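You operate a simulated robot arm through the tools that you are given. There is no shell and no other tool. Be economical: measure what you need, move in short steps, check, and stop when the job is done.

You run a simulated robot arm. Do the job below in one go: nothing can be reset, and whatever is moved stays where it is left.

Task
Put the beige guide marked "fine" from the top of the blue bench on top of the steel disc there and the beige guide marked "heavy" on top of the stop block with white band.
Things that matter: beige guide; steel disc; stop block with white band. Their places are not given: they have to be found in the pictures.

It is judged by the outcome, as a careful person would: the job done as asked, and still so three seconds after it is handed in. It fails if anything else is knocked over, pushed out of place, dropped, spilled or broken.

Robot
A 7-joint arm with a two-finger parallel gripper, fixed in place. Base frame: the origin is at the foot of the arm, x ahead of it, y to its left, z up; the work surface is at about z = 0. Readings come in m, degrees, newtons and seconds.
With the tool pointing down near the work surface it reaches from about 0.22 to 0.58 m from the base axis. Its first joint turns from -66.0 to 66.0 degrees. Payload 2.5 kg.
The TCP is the grasp point between the finger pads, 0.023 m short of the fingertips. In the tool frame z runs along the fingers and y along their closing line. The gripper opens to 0.094 m. The fingers are 0.038 m wide and 0.01 m thick; the gripper's body (0.054 by 0.096 m) begins 0.039 m behind the TCP.
Orientation is told as [roll, pitch, yaw] about the base's x, y, z axes, in that order, counted from this pose: with the fingers straight down and closing along the base's y, the tool's x points along the base's -x, its y along +y and its z along -z.

Tools
- The arm moves only by the tool apply_moves. Its argument "deltas" is a list of rows, each an object of numbers (a shift or turn left out is 0, a gripper value left out holds the last): "grip": the closure in counts, from 0 (fully open) to 255 (shut); "dx", "dy", "dz": the shift along the tool's x, y, z in units of 50 mm (1.0 is 50 mm); "rx", "ry", "rz": the turn, a rotation vector about the tool's x, y, z in units of 4 degrees (1.0 is 4 degrees). In form: [{"grip": .., "dx": .., "dy": .., "dz": .., "rx": .., "ry": .., "rz": ..}, ...]. A call has 1 to 8 rows; each row shifts and turns the commanded pose from where the row before left it, along the tool's axes as they then stand. A call with a number of a shift or a turn outside -1 to 1 is refused whole. Rows are played at 5 a second. More than 0.05 m and 8.6 degrees between two rows, or a gripper value outside its range, and nothing of the call is played. A pose out of reach is approached as far as the arm can. The call stops where the force on the tool passes 40 N (or 10 N more than at its start, if that is more) or the arm is blocked; 0.2 s more then pass. The fingers move at their own pace (about 0.108 m/s each) and stop on an object; they squeeze with about 44 N. The grip force told is the motor's: it shows also when the fingers shut on nothing. Time passes only in rows, and 0.2 s behind the last, so rows that do not move let the fingers close. The reply holds the time, the measured pose of the TCP, the force on the tool along the base axes, the opening and the grip force, in the units named above and with some noise.
- Cameras (640 x 400 px; columns grow to the right, rows downward): "scene" is fixed at [0.1104, -0.4025, 0.5372]; the picture's right is [0.88, -0.47, 0.00], its down [-0.29, -0.56, -0.77] and it looks along [0.36, 0.69, -0.63] (base axes); focal length 326 px, centre (320, 200). "wrist" rides on the gripper at [-0.039, 0, -0.044] in the tool frame; the picture's right is [0.00, -1.00, 0.00], its down [0.97, 0.00, -0.24] and it looks along [0.24, 0.00, 0.97] (tool axes); focal length 218 px, centre (320, 200).
- capture(camera): a new picture of that camera. No time passes.
- probe_pixels(camera, pixels): for up to 12 pixels [column, row] of the newest picture of that camera ("zoom" is the newest enlarged one), the place [x, y, z] in the base frame of the surface seen there, good to about 0.002 m. No time passes.
- enlarge(camera, box): a new picture of the part [left, top, right, bottom] of that camera's present view, enlarged. No time passes.
- job_done(): hands the job in; it is judged then, once.

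Keep the steps short. Do not move on a guess: measure, check each grasp and each placing, and mend mistakes. In all there are 60 turns and 30 pictures (those below and enlarged ones count). Leave the gripper open and the arm clear of the work at the hand-in unless told otherwise, and finish with a single line.

The tools are called after "Emit:" as name(argument=value, ...) on one line, values as JSON. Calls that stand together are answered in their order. apply_moves: Moves the arm, as the interface text tells. Its arguments: {"type":"object","properties":{"deltas":{"type":"array"}},"required":["deltas"]} The other tools are called the same way: capture (camera) takes a picture; probe_pixels (camera, pixels) gives the place of the surface under pixels of a picture; enlarge (camera, box) takes an enlarged picture of a part of a camera's view; job_done () hands the job in.

At the start:

```text
clock: 0.0
tool_pos: [0.3303, 0.0545, 0.2588]
tcp_rot: [0.0, 0.0, 0.0]
ft_force: [0.4, 0.5, -0.7]
finger_gap: 0.0941
grip_force: 0.0
```

scene: 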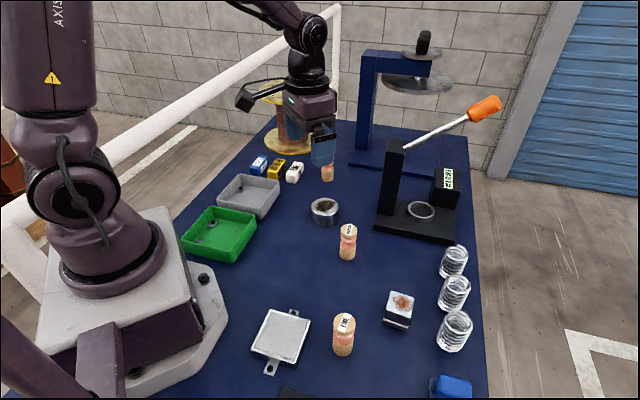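
wrist: 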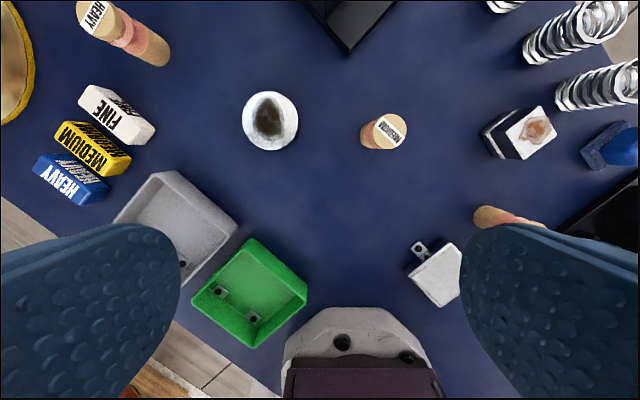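

I see three beige guides in the scene: (327,170), (348,242) and (343,334). A round steel item sits at (324,211) and a block at (398,308). I'll enlarge these areas to read the labels.

Emit:
enlarge(camera="scene", box=[240, 270, 480, 400])

Emit:
enlarge(camera="scene", box=[240, 140, 480, 270])

```text
2.67 times, centred on (360, 335) of scene
```

zoom: 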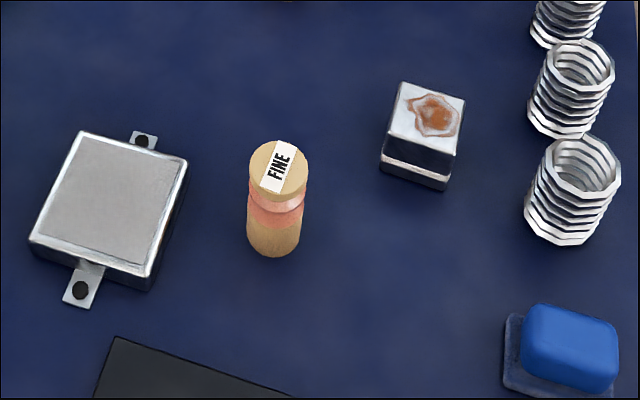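

```text
2.67 times, centred on (360, 205) of scene
```

zoom: 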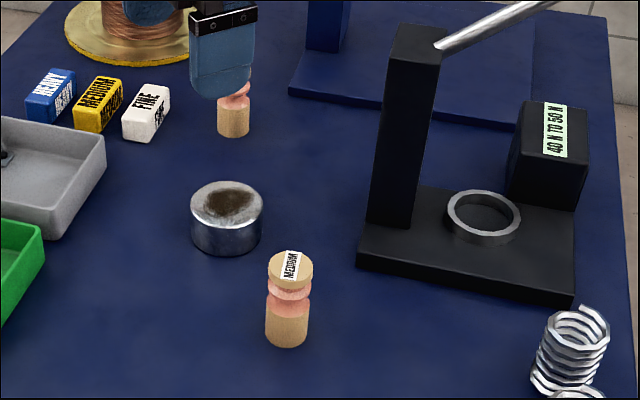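

The "fine" guide is at (344,323), the disc at (324,203) and the white-banded block at (400,300). The wrist picture shows "heavy" at (93,15). I'll probe all of them.

Emit:
probe_pixels(camera="scene", pixels=[[344, 318], [344, 323], [343, 350], [325, 205], [314, 205], [337, 206], [324, 222], [391, 293], [413, 297], [408, 312], [385, 307], [327, 178]])

Emit:
probe_pixels(camera="wrist", pixels=[[95, 15], [80, 8], [112, 18], [150, 45], [270, 120], [245, 120], [297, 120], [270, 95], [270, 148], [531, 131], [515, 115], [550, 130]])

```text
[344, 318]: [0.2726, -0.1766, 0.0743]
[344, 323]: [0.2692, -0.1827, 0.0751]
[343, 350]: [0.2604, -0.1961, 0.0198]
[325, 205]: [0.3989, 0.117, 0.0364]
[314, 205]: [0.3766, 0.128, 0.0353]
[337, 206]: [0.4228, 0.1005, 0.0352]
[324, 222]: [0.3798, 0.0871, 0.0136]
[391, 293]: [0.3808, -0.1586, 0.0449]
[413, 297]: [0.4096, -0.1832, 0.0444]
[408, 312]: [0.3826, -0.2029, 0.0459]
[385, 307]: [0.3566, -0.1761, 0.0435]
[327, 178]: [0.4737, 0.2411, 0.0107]
```

```text
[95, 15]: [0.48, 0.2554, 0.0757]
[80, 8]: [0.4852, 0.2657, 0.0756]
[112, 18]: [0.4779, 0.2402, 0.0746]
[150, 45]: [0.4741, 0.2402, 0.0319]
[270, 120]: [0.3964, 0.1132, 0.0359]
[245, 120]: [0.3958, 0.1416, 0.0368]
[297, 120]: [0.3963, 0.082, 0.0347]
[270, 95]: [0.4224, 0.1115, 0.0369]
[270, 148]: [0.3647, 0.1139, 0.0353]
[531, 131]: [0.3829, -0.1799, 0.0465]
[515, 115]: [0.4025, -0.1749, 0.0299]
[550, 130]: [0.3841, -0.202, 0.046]
```

"Fine" is near (0.270,-0.181), 0.075 tall. The disc's centre is about (0.395,0.112) with its top at 0.036, and the block's is about (0.383,-0.180) with its top at 0.045. I'll move high above "fine" and look from the wrist.

Emit:
apply_moves(deltas=[{"grip": 80, "dx": 0.2, "dy": -0.785, "dz": 0.2}, {"dx": 0.2, "dy": -0.785, "dz": 0.2}, {"dx": 0.2, "dy": -0.785, "dz": 0.2}, {"dx": 0.2, "dy": -0.785, "dz": 0.2}, {"dx": 0.2, "dy": -0.785, "dz": 0.2}, {"dx": 0.2, "dy": -0.785, "dz": 0.2}, {}])

Emit:
capture(camera="wrist")

```text
clock: 1.6
tool_pos: [0.2709, -0.1813, 0.1987]
tcp_rot: [0.0, 0.0, 0.0]
ft_force: [-0.6, 0.4, 0.0]
finger_gap: 0.0645
grip_force: 0.1
```

```text
25 pictures are left
```

wrist: 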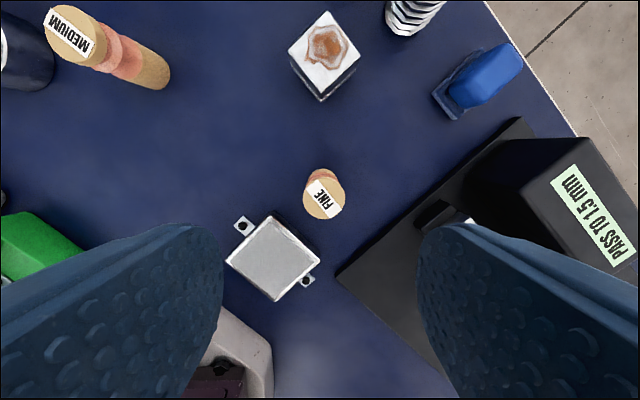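

The black fixture on the right and the metal pad on the left are close to the guide. I'll probe the guide's edges and these neighbours.

Emit:
probe_pixels(camera="wrist", pixels=[[324, 181], [324, 216], [305, 199], [343, 199], [300, 262], [320, 262], [340, 272], [420, 205], [480, 150], [430, 225], [315, 225], [550, 160]])

Emit:
probe_pixels(camera="wrist", pixels=[[327, 14], [291, 48], [322, 80], [358, 52], [325, 45], [310, 45], [270, 218], [318, 262], [308, 281], [440, 215], [465, 218], [500, 165]])

```text
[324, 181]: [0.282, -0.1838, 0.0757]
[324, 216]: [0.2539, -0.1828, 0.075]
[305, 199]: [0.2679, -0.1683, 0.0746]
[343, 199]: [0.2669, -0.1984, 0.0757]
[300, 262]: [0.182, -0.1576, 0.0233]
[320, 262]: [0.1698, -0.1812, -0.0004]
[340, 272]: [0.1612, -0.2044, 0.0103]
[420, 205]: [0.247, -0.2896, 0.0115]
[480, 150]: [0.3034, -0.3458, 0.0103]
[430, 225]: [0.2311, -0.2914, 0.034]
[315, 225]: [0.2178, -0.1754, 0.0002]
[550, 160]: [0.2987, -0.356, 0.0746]
```

```text
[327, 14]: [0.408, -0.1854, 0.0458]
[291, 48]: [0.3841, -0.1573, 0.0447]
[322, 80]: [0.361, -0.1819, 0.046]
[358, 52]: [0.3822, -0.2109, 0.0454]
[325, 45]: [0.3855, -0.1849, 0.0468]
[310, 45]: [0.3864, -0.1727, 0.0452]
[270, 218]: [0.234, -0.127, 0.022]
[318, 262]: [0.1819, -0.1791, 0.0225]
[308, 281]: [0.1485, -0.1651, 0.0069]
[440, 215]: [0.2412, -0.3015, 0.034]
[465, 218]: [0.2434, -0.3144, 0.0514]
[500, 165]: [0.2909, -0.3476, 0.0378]
```

"Fine" is centred at (0.268,-0.183) and 0.030 across, and the fingers have room around it. I'll descend to z 0.045.

Emit:
apply_moves(deltas=[{"dx": 0.058, "dy": -0.034, "dz": 0.7}, {"dz": 0.7}, {"dz": 0.6}, {"dz": 0.5}, {"dz": 0.35}, {"dz": 0.22}, {}])

Emit:
capture(camera="wrist")

```text
clock: 3.2
tool_pos: [0.2663, -0.1803, 0.0434]
tcp_rot: [0.0, 0.0, 0.0]
ft_force: [-0.2, -0.9, -0.1]
finger_gap: 0.0643
grip_force: 0.1
```

```text
24 pictures are left
```

wrist: 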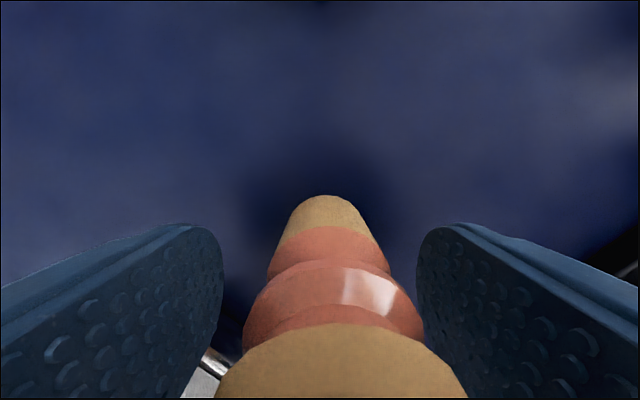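

The guide stands between the fingers, about 2 mm to the right of centre (around column 340). I'll nudge across and close in small steps.

Emit:
apply_moves(deltas=[{"dy": -0.05}, {"grip": 120}, {"grip": 150}, {"grip": 170}, {"grip": 190}, {"grip": 220}, {}, {}])

```text
clock: 5.0
tool_pos: [0.2658, -0.1845, 0.045]
tcp_rot: [0.1, 0.1, -0.1]
ft_force: [0.6, 0.1, 0.2]
finger_gap: 0.0329
grip_force: 44.7
```

The fingers stopped at 0.033 m with 44.7 N. I'll lift 0.1 m straight up and check.

Emit:
apply_moves(deltas=[{"dz": -0.2}, {"dz": -0.4}, {"dz": -0.6}, {"dz": -0.6}, {"dz": -0.4}, {}])

Emit:
capture(camera="scene")

Emit:
capture(camera="wrist")

```text
clock: 6.4
tool_pos: [0.2654, -0.1847, 0.1551]
tcp_rot: [0.0, 0.0, 0.0]
ft_force: [-0.3, -0.7, -1.3]
finger_gap: 0.0327
grip_force: 44.0
```

```text
23 pictures are left
```

scene: 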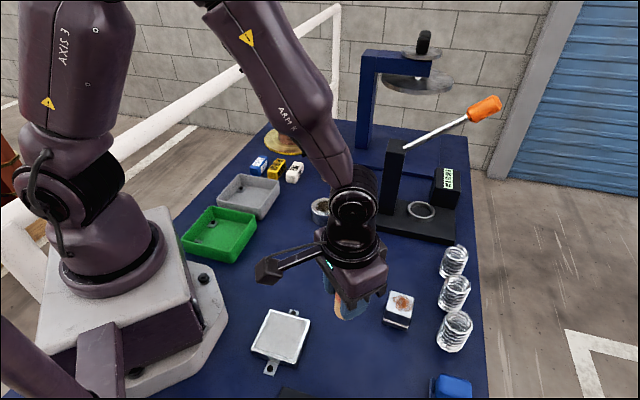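

```text
22 pictures are left
```

wrist: 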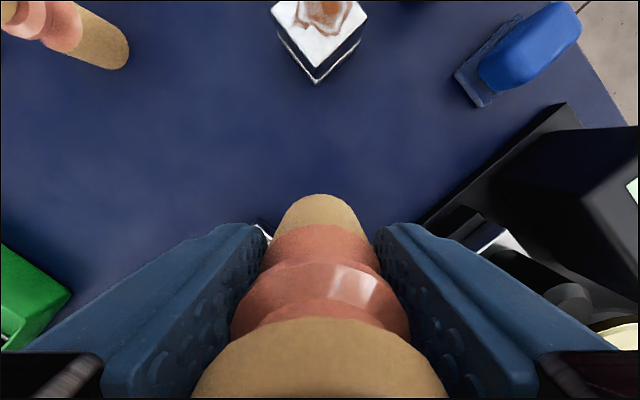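

The guide came up straight and is firmly held. I'll carry it above the disc, targeting the TCP at (0.393,0.112) with z about 0.155. Its bottom at 0.11 clears the medium guide.

Emit:
apply_moves(deltas=[{"dx": -0.2, "dy": 0.45, "dz": -0.1}, {"dx": -0.35, "dy": 0.8}, {"dx": -0.37, "dy": 0.88}, {"dx": -0.37, "dy": 0.88}, {"dx": -0.37, "dy": 0.88}, {"dx": -0.37, "dy": 0.88}, {"dx": -0.32, "dy": 0.75}, {"dx": -0.2, "dy": 0.41}])

Emit:
apply_moves(deltas=[{}, {}])

Emit:
capture(camera="wrist")

Emit:
capture(camera="scene")

```text
clock: 8.2
tool_pos: [0.392, 0.1136, 0.1584]
tcp_rot: [0.0, -0.1, -0.2]
ft_force: [0.5, -1.3, -0.5]
finger_gap: 0.0326
grip_force: 44.1
```

```text
clock: 8.8
tool_pos: [0.3935, 0.1124, 0.1587]
tcp_rot: [0.0, 0.0, 0.0]
ft_force: [-0.3, 0.1, -1.0]
finger_gap: 0.0326
grip_force: 43.8
```

```text
21 pictures are left
```

wrist: 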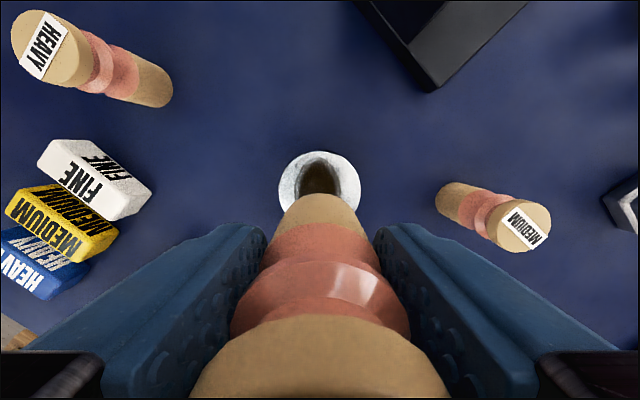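

```text
20 pictures are left
```

scene: 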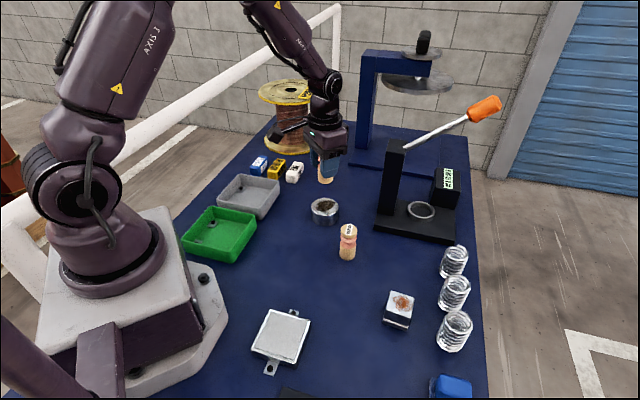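

The disc is directly below. I'll descend to about 3 mm above contact, which puts the TCP at 0.084. I'll also probe the heavy guide's top now, while it's in view.

Emit:
probe_pixels(camera="wrist", pixels=[[42, 12], [60, 86], [12, 40], [92, 55], [52, 48], [278, 190], [361, 185], [320, 152], [320, 180], [138, 165], [150, 190], [165, 95]])

Emit:
apply_moves(deltas=[{"dx": 0.01, "dz": 0.4}, {"dz": 0.45}, {"dz": 0.35}, {"dz": 0.2}, {"dz": 0.07}, {}])

Emit:
enlarge(camera="scene", box=[270, 150, 390, 230])

```text
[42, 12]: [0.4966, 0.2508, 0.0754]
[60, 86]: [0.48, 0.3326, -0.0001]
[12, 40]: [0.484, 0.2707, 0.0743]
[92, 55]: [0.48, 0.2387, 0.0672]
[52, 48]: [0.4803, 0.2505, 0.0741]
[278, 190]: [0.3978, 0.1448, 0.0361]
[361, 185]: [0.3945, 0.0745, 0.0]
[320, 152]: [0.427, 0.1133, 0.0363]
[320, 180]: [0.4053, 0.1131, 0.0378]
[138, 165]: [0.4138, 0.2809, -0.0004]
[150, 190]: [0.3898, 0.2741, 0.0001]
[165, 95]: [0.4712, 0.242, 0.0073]
```

```text
clock: 10.2
tool_pos: [0.3929, 0.1123, 0.0869]
tcp_rot: [0.0, 0.0, 0.1]
ft_force: [-0.1, -0.8, -0.7]
finger_gap: 0.0325
grip_force: 44.3
```

```text
5.00 times, centred on (330, 190) of scene
```

zoom: 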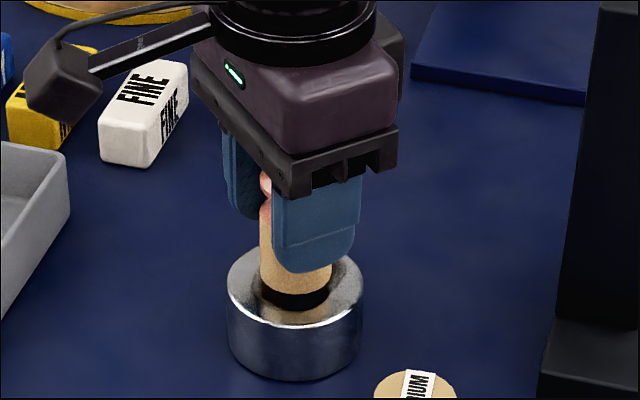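

It is a few mm above the disc. I'll lower in 1 mm steps and watch the force.

Emit:
apply_moves(deltas=[{"dz": 0.03}, {"dz": 0.02}, {"dz": 0.02}, {"dz": 0.02}, {}])

```text
clock: 11.4
tool_pos: [0.3931, 0.113, 0.0809]
tcp_rot: [0.0, 0.0, 0.0]
ft_force: [1.1, 0.3, -1.5]
finger_gap: 0.0326
grip_force: 43.8
```

Emit:
apply_moves(deltas=[{"dz": 0.015}, {}, {"dz": 0.015}, {}])

Emit:
enlarge(camera="scene", box=[290, 170, 370, 230])

```text
clock: 12.4
tool_pos: [0.3942, 0.1126, 0.0807]
tcp_rot: [0.0, 0.1, 0.0]
ft_force: [-3.2, -0.3, 6.9]
finger_gap: 0.0325
grip_force: 43.5
```

```text
6.67 times, centred on (330, 200) of scene
```

zoom: 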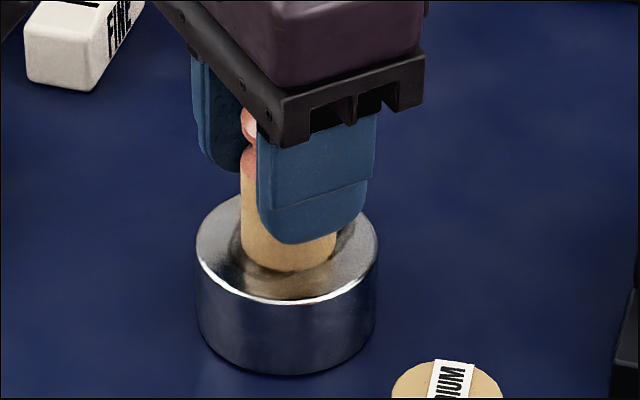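

The force rose to about 7 N, so the guide is resting on the disc. I'll open gently to a 0.06 m gap, then go straight up.

Emit:
apply_moves(deltas=[{"grip": 160}, {"grip": 140}, {"grip": 110}, {"grip": 80}, {}])

Emit:
apply_moves(deltas=[{"dz": -0.3}, {"dz": -0.6}, {"dz": -0.8}, {"dz": -0.6}, {}])

Emit:
capture(camera="wrist")

```text
clock: 13.6
tool_pos: [0.3933, 0.1122, 0.0789]
tcp_rot: [0.0, 0.0, -0.1]
ft_force: [0.0, -0.2, -0.5]
finger_gap: 0.0646
grip_force: 0.0
```

```text
clock: 14.8
tool_pos: [0.3924, 0.1134, 0.1962]
tcp_rot: [0.0, 0.0, 0.0]
ft_force: [-0.4, -0.2, 0.0]
finger_gap: 0.0645
grip_force: 0.0
```

```text
17 pictures are left
```

wrist: 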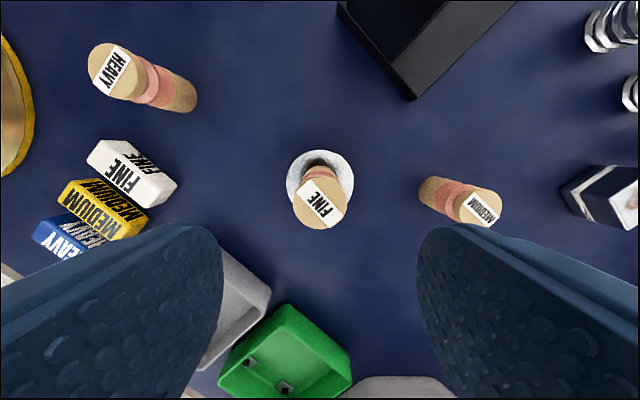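

"Fine" stands on the disc. I'll probe the edges of heavy's top and move above it.

Emit:
probe_pixels(camera="wrist", pixels=[[90, 71], [141, 75], [116, 46], [116, 97], [320, 180], [320, 226], [296, 203], [344, 203], [100, 155], [15, 150]])

Emit:
apply_moves(deltas=[{"dx": -0.4, "dy": 0.65}, {"dx": -0.5, "dy": 0.8}, {"dx": -0.5, "dy": 0.8}, {"dx": -0.37, "dy": 0.56}, {}])

Emit:
capture(camera="wrist")

```text
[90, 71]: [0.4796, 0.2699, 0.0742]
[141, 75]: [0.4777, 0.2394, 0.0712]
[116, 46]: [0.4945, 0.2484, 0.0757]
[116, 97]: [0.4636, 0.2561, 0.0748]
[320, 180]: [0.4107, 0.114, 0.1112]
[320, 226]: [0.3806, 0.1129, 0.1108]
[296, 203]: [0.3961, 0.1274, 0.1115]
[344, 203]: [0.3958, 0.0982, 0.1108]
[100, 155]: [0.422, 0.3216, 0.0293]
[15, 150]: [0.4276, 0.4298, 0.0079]
```

```text
clock: 16.0
tool_pos: [0.4801, 0.2529, 0.1952]
tcp_rot: [0.0, 0.1, 0.0]
ft_force: [-0.8, 0.1, 0.5]
finger_gap: 0.0644
grip_force: 0.1
```

```text
16 pictures are left
```

wrist: 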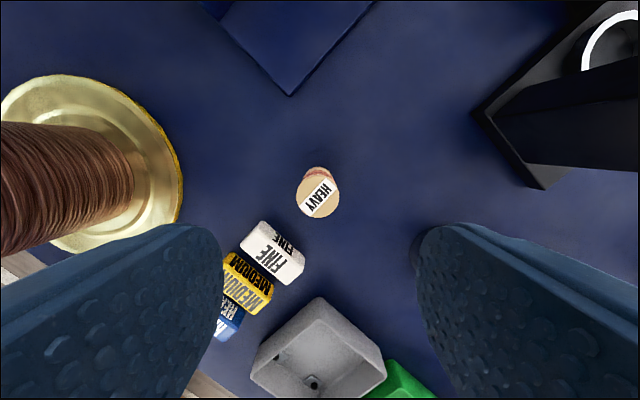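

I'll measure heavy's top edges and the corners of the small white block close below it.

Emit:
probe_pixels(camera="wrist", pixels=[[297, 197], [338, 195], [317, 177], [318, 215], [264, 222], [303, 262], [287, 240], [180, 190]])

```text
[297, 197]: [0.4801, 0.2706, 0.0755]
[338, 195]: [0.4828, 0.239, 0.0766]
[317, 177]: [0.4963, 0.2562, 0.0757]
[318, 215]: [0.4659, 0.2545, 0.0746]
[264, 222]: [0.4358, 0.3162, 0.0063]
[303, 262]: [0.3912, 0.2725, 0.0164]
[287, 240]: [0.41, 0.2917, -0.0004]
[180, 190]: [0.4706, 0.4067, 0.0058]
```

Heavy is centred at (0.481,0.2547) with free space for the fingers. I'll descend to z 0.045.

Emit:
apply_moves(deltas=[{"dx": -0.02, "dy": 0.036, "dz": 0.7}, {"dz": 0.7}, {"dz": 0.6}, {"dz": 0.5}, {"dz": 0.3}, {"dz": 0.18}, {}])

Emit:
capture(camera="wrist")

```text
clock: 17.6
tool_pos: [0.483, 0.2538, 0.0466]
tcp_rot: [-0.1, 0.0, 0.0]
ft_force: [0.8, 0.5, -0.3]
finger_gap: 0.0645
grip_force: 0.2
```

```text
15 pictures are left
```

wrist: 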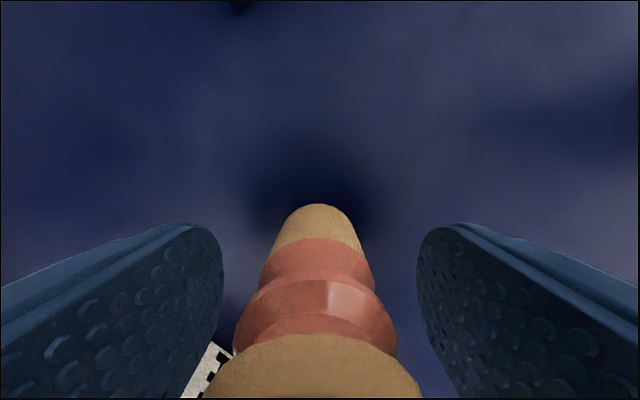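

The guide is centred between the fingers, so I'll close in steps.

Emit:
apply_moves(deltas=[{"dy": 0.01, "grip": 120}, {"grip": 150}, {"grip": 170}, {"grip": 190}, {"grip": 220}, {}, {}])

Emit:
apply_moves(deltas=[{"dz": -0.2}, {"dz": -0.5}, {"dz": -0.8}, {"dz": -0.8}, {"dz": -0.5}, {"dz": -0.2}, {}])

Emit:
capture(camera="wrist")

```text
clock: 19.2
tool_pos: [0.4831, 0.2549, 0.0467]
tcp_rot: [0.0, 0.0, 0.0]
ft_force: [-0.9, 0.3, -0.9]
finger_gap: 0.0325
grip_force: 44.5
```

```text
clock: 20.8
tool_pos: [0.4837, 0.2564, 0.1957]
tcp_rot: [0.1, 0.0, 0.1]
ft_force: [0.1, -0.4, -1.7]
finger_gap: 0.0326
grip_force: 43.5
```

```text
14 pictures are left
```

wrist: 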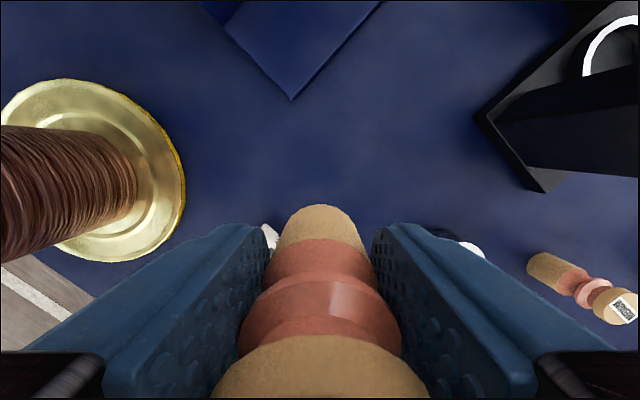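

Heavy is held and lifted, with its bottom at about 0.149. Before I cross over, I'll probe the black lever fixture so the path keeps clear of it.

Emit:
probe_pixels(camera="scene", pixels=[[388, 152], [402, 150], [383, 195], [400, 205], [376, 226], [452, 242], [440, 130], [485, 108], [446, 190], [454, 250], [454, 285], [406, 147]])

```text
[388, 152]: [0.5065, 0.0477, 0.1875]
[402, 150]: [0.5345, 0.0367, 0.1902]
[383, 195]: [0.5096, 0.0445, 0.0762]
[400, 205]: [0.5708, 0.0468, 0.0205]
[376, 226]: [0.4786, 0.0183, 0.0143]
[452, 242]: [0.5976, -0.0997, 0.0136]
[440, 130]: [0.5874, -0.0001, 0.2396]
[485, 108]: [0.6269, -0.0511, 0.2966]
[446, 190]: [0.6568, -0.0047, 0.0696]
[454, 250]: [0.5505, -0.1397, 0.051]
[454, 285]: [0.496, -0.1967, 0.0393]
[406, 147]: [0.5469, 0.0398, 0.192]
```

The post is at x ≥ 0.50, y ≈ 0.045. I'll go back to (0.37,0.10) first, then across to the block at (0.386,-0.184), staying at z 0.195.

Emit:
apply_moves(deltas=[{"dx": 0.3, "dy": -0.41}, {"dx": 0.47, "dy": -0.65}, {"dx": 0.5, "dy": -0.7}, {"dx": 0.5, "dy": -0.7}, {"dx": 0.5, "dy": -0.67}, {}])

Emit:
apply_moves(deltas=[{"dx": -0.04, "dy": -0.5}, {"dx": -0.04, "dy": -0.8}, {"dx": -0.04, "dy": -0.9}, {"dx": -0.04, "dy": -0.9}, {"dx": -0.04, "dy": -0.9}, {"dx": -0.04, "dy": -0.9}, {"dx": -0.08, "dy": -0.78}, {}])

Emit:
capture(camera="wrist")

Emit:
capture(camera="scene")

```text
clock: 22.2
tool_pos: [0.3692, 0.0987, 0.1957]
tcp_rot: [0.0, 0.0, 0.0]
ft_force: [0.0, -0.3, -0.7]
finger_gap: 0.0325
grip_force: 43.9
```

```text
clock: 24.0
tool_pos: [0.3846, -0.1868, 0.1958]
tcp_rot: [0.0, 0.0, 0.0]
ft_force: [0.4, 0.0, -1.3]
finger_gap: 0.0322
grip_force: 44.4
```

```text
13 pictures are left
```

wrist: 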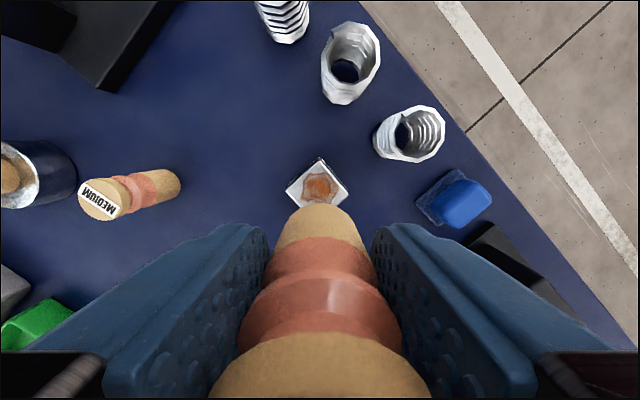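

```text
12 pictures are left
```

scene: 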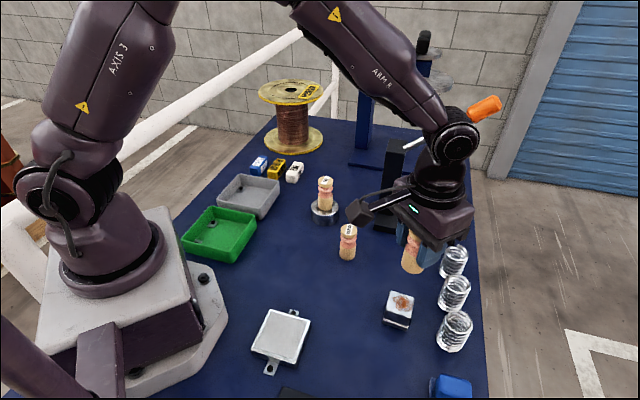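

The guide is over the block. Contact is expected at TCP z ≈ 0.092, so I'll descend to about 0.097 with a tiny y correction.

Emit:
apply_moves(deltas=[{"dx": -0.01, "dy": 0.03, "dz": 0.4}, {"dz": 0.6}, {"dz": 0.5}, {"dz": 0.3}, {"dz": 0.17}, {}])

Emit:
enlarge(camera="scene", box=[350, 250, 470, 330])

```text
clock: 25.4
tool_pos: [0.3853, -0.1853, 0.0975]
tcp_rot: [0.0, 0.0, 0.0]
ft_force: [0.1, 1.0, -1.5]
finger_gap: 0.0324
grip_force: 44.0
```

```text
5.00 times, centred on (410, 290) of scene
```

zoom: 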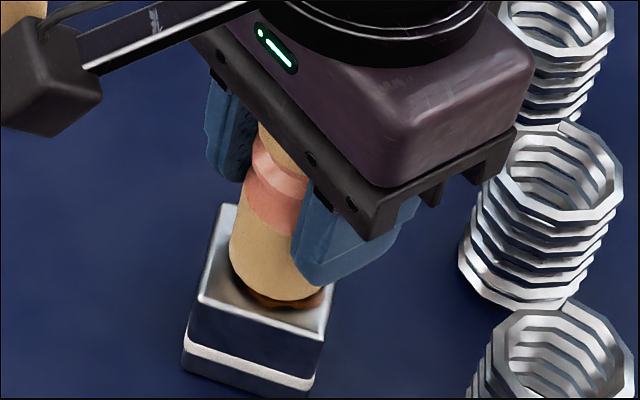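

The guide sits a few mm above the middle of the block. I'll lower in small steps until I feel contact.

Emit:
apply_moves(deltas=[{"dz": 0.03}, {"dz": 0.02}, {"dz": 0.02}, {"dz": 0.015}, {}])

```text
clock: 26.6
tool_pos: [0.3861, -0.1838, 0.0927]
tcp_rot: [0.1, 0.0, 0.0]
ft_force: [-0.6, -0.2, -0.5]
finger_gap: 0.0324
grip_force: 43.6
```

Emit:
apply_moves(deltas=[{"dz": 0.015}, {}, {"dz": 0.015}, {}])

Emit:
enlarge(camera="scene", box=[350, 250, 470, 330])

```text
clock: 27.6
tool_pos: [0.3866, -0.1837, 0.0925]
tcp_rot: [0.1, 0.0, -0.1]
ft_force: [-5.3, -0.3, 16.8]
finger_gap: 0.0323
grip_force: 43.3
```

```text
5.00 times, centred on (410, 290) of scene
```

zoom: 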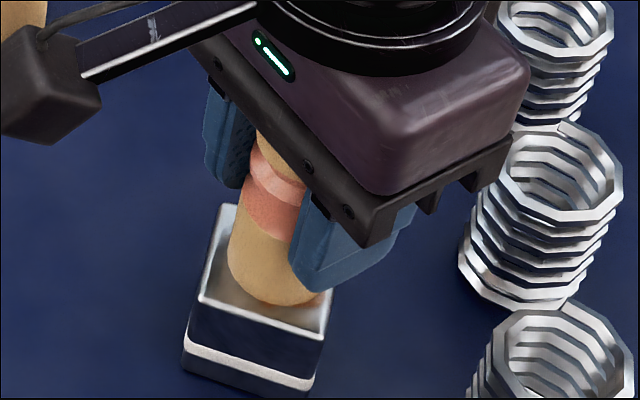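

The force is 16.8 N, so the guide is pressed lightly onto the block. I'll ease up 1 mm to unload, open gently and rise.

Emit:
apply_moves(deltas=[{"dz": -0.018}, {}, {"grip": 160}, {"grip": 140}, {"grip": 110}, {"grip": 80}, {}])

Emit:
apply_moves(deltas=[{"dz": -0.3}, {"dz": -0.6}, {"dz": -0.8}, {"dz": -0.6}, {}])

Emit:
capture(camera="wrist")

```text
clock: 29.2
tool_pos: [0.3853, -0.1833, 0.0921]
tcp_rot: [0.0, -0.1, 0.0]
ft_force: [-0.2, 0.5, -2.1]
finger_gap: 0.0648
grip_force: 0.0
```

```text
clock: 30.4
tool_pos: [0.3856, -0.1833, 0.2087]
tcp_rot: [0.0, -0.1, 0.0]
ft_force: [0.7, -0.4, -0.5]
finger_gap: 0.0642
grip_force: 0.0
```

```text
9 pictures are left
```

wrist: 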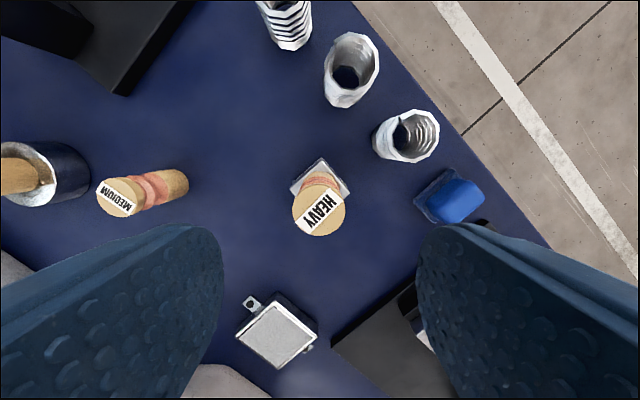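

"Heavy" stands on the block. I'll rise, fully open, move to the clear middle and take a last scene check.

Emit:
apply_moves(deltas=[{"dz": -0.6}, {"dz": -0.5, "grip": 0}, {"dx": 0.3, "dy": 0.7}, {"dx": 0.3, "dy": 0.8}, {"dx": 0.3, "dy": 0.8}, {"dx": 0.3, "dy": 0.8}, {}])

Emit:
capture(camera="scene")

```text
clock: 32.0
tool_pos: [0.326, -0.0267, 0.2649]
tcp_rot: [-0.1, -0.1, -0.1]
ft_force: [-0.1, 0.8, 0.2]
finger_gap: 0.094
grip_force: 0.1
```

```text
8 pictures are left
```

scene: 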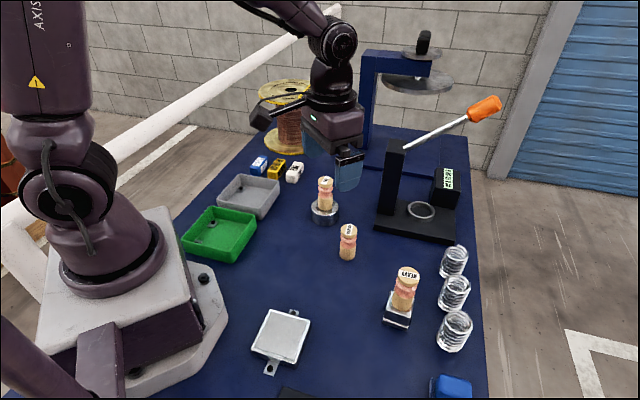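

Both guides stand upright on their targets: "fine" on the disc at (325,195) and "heavy" on the block at (405,290). Everything else is where it was, so I'm handing in.

Emit:
job_done()

```text
The job is handed in.
```

The "fine" guide stands on the steel disc and the "heavy" guide stands on the white-banded stop block, with the gripper open, the arm clear and nothing else disturbed.
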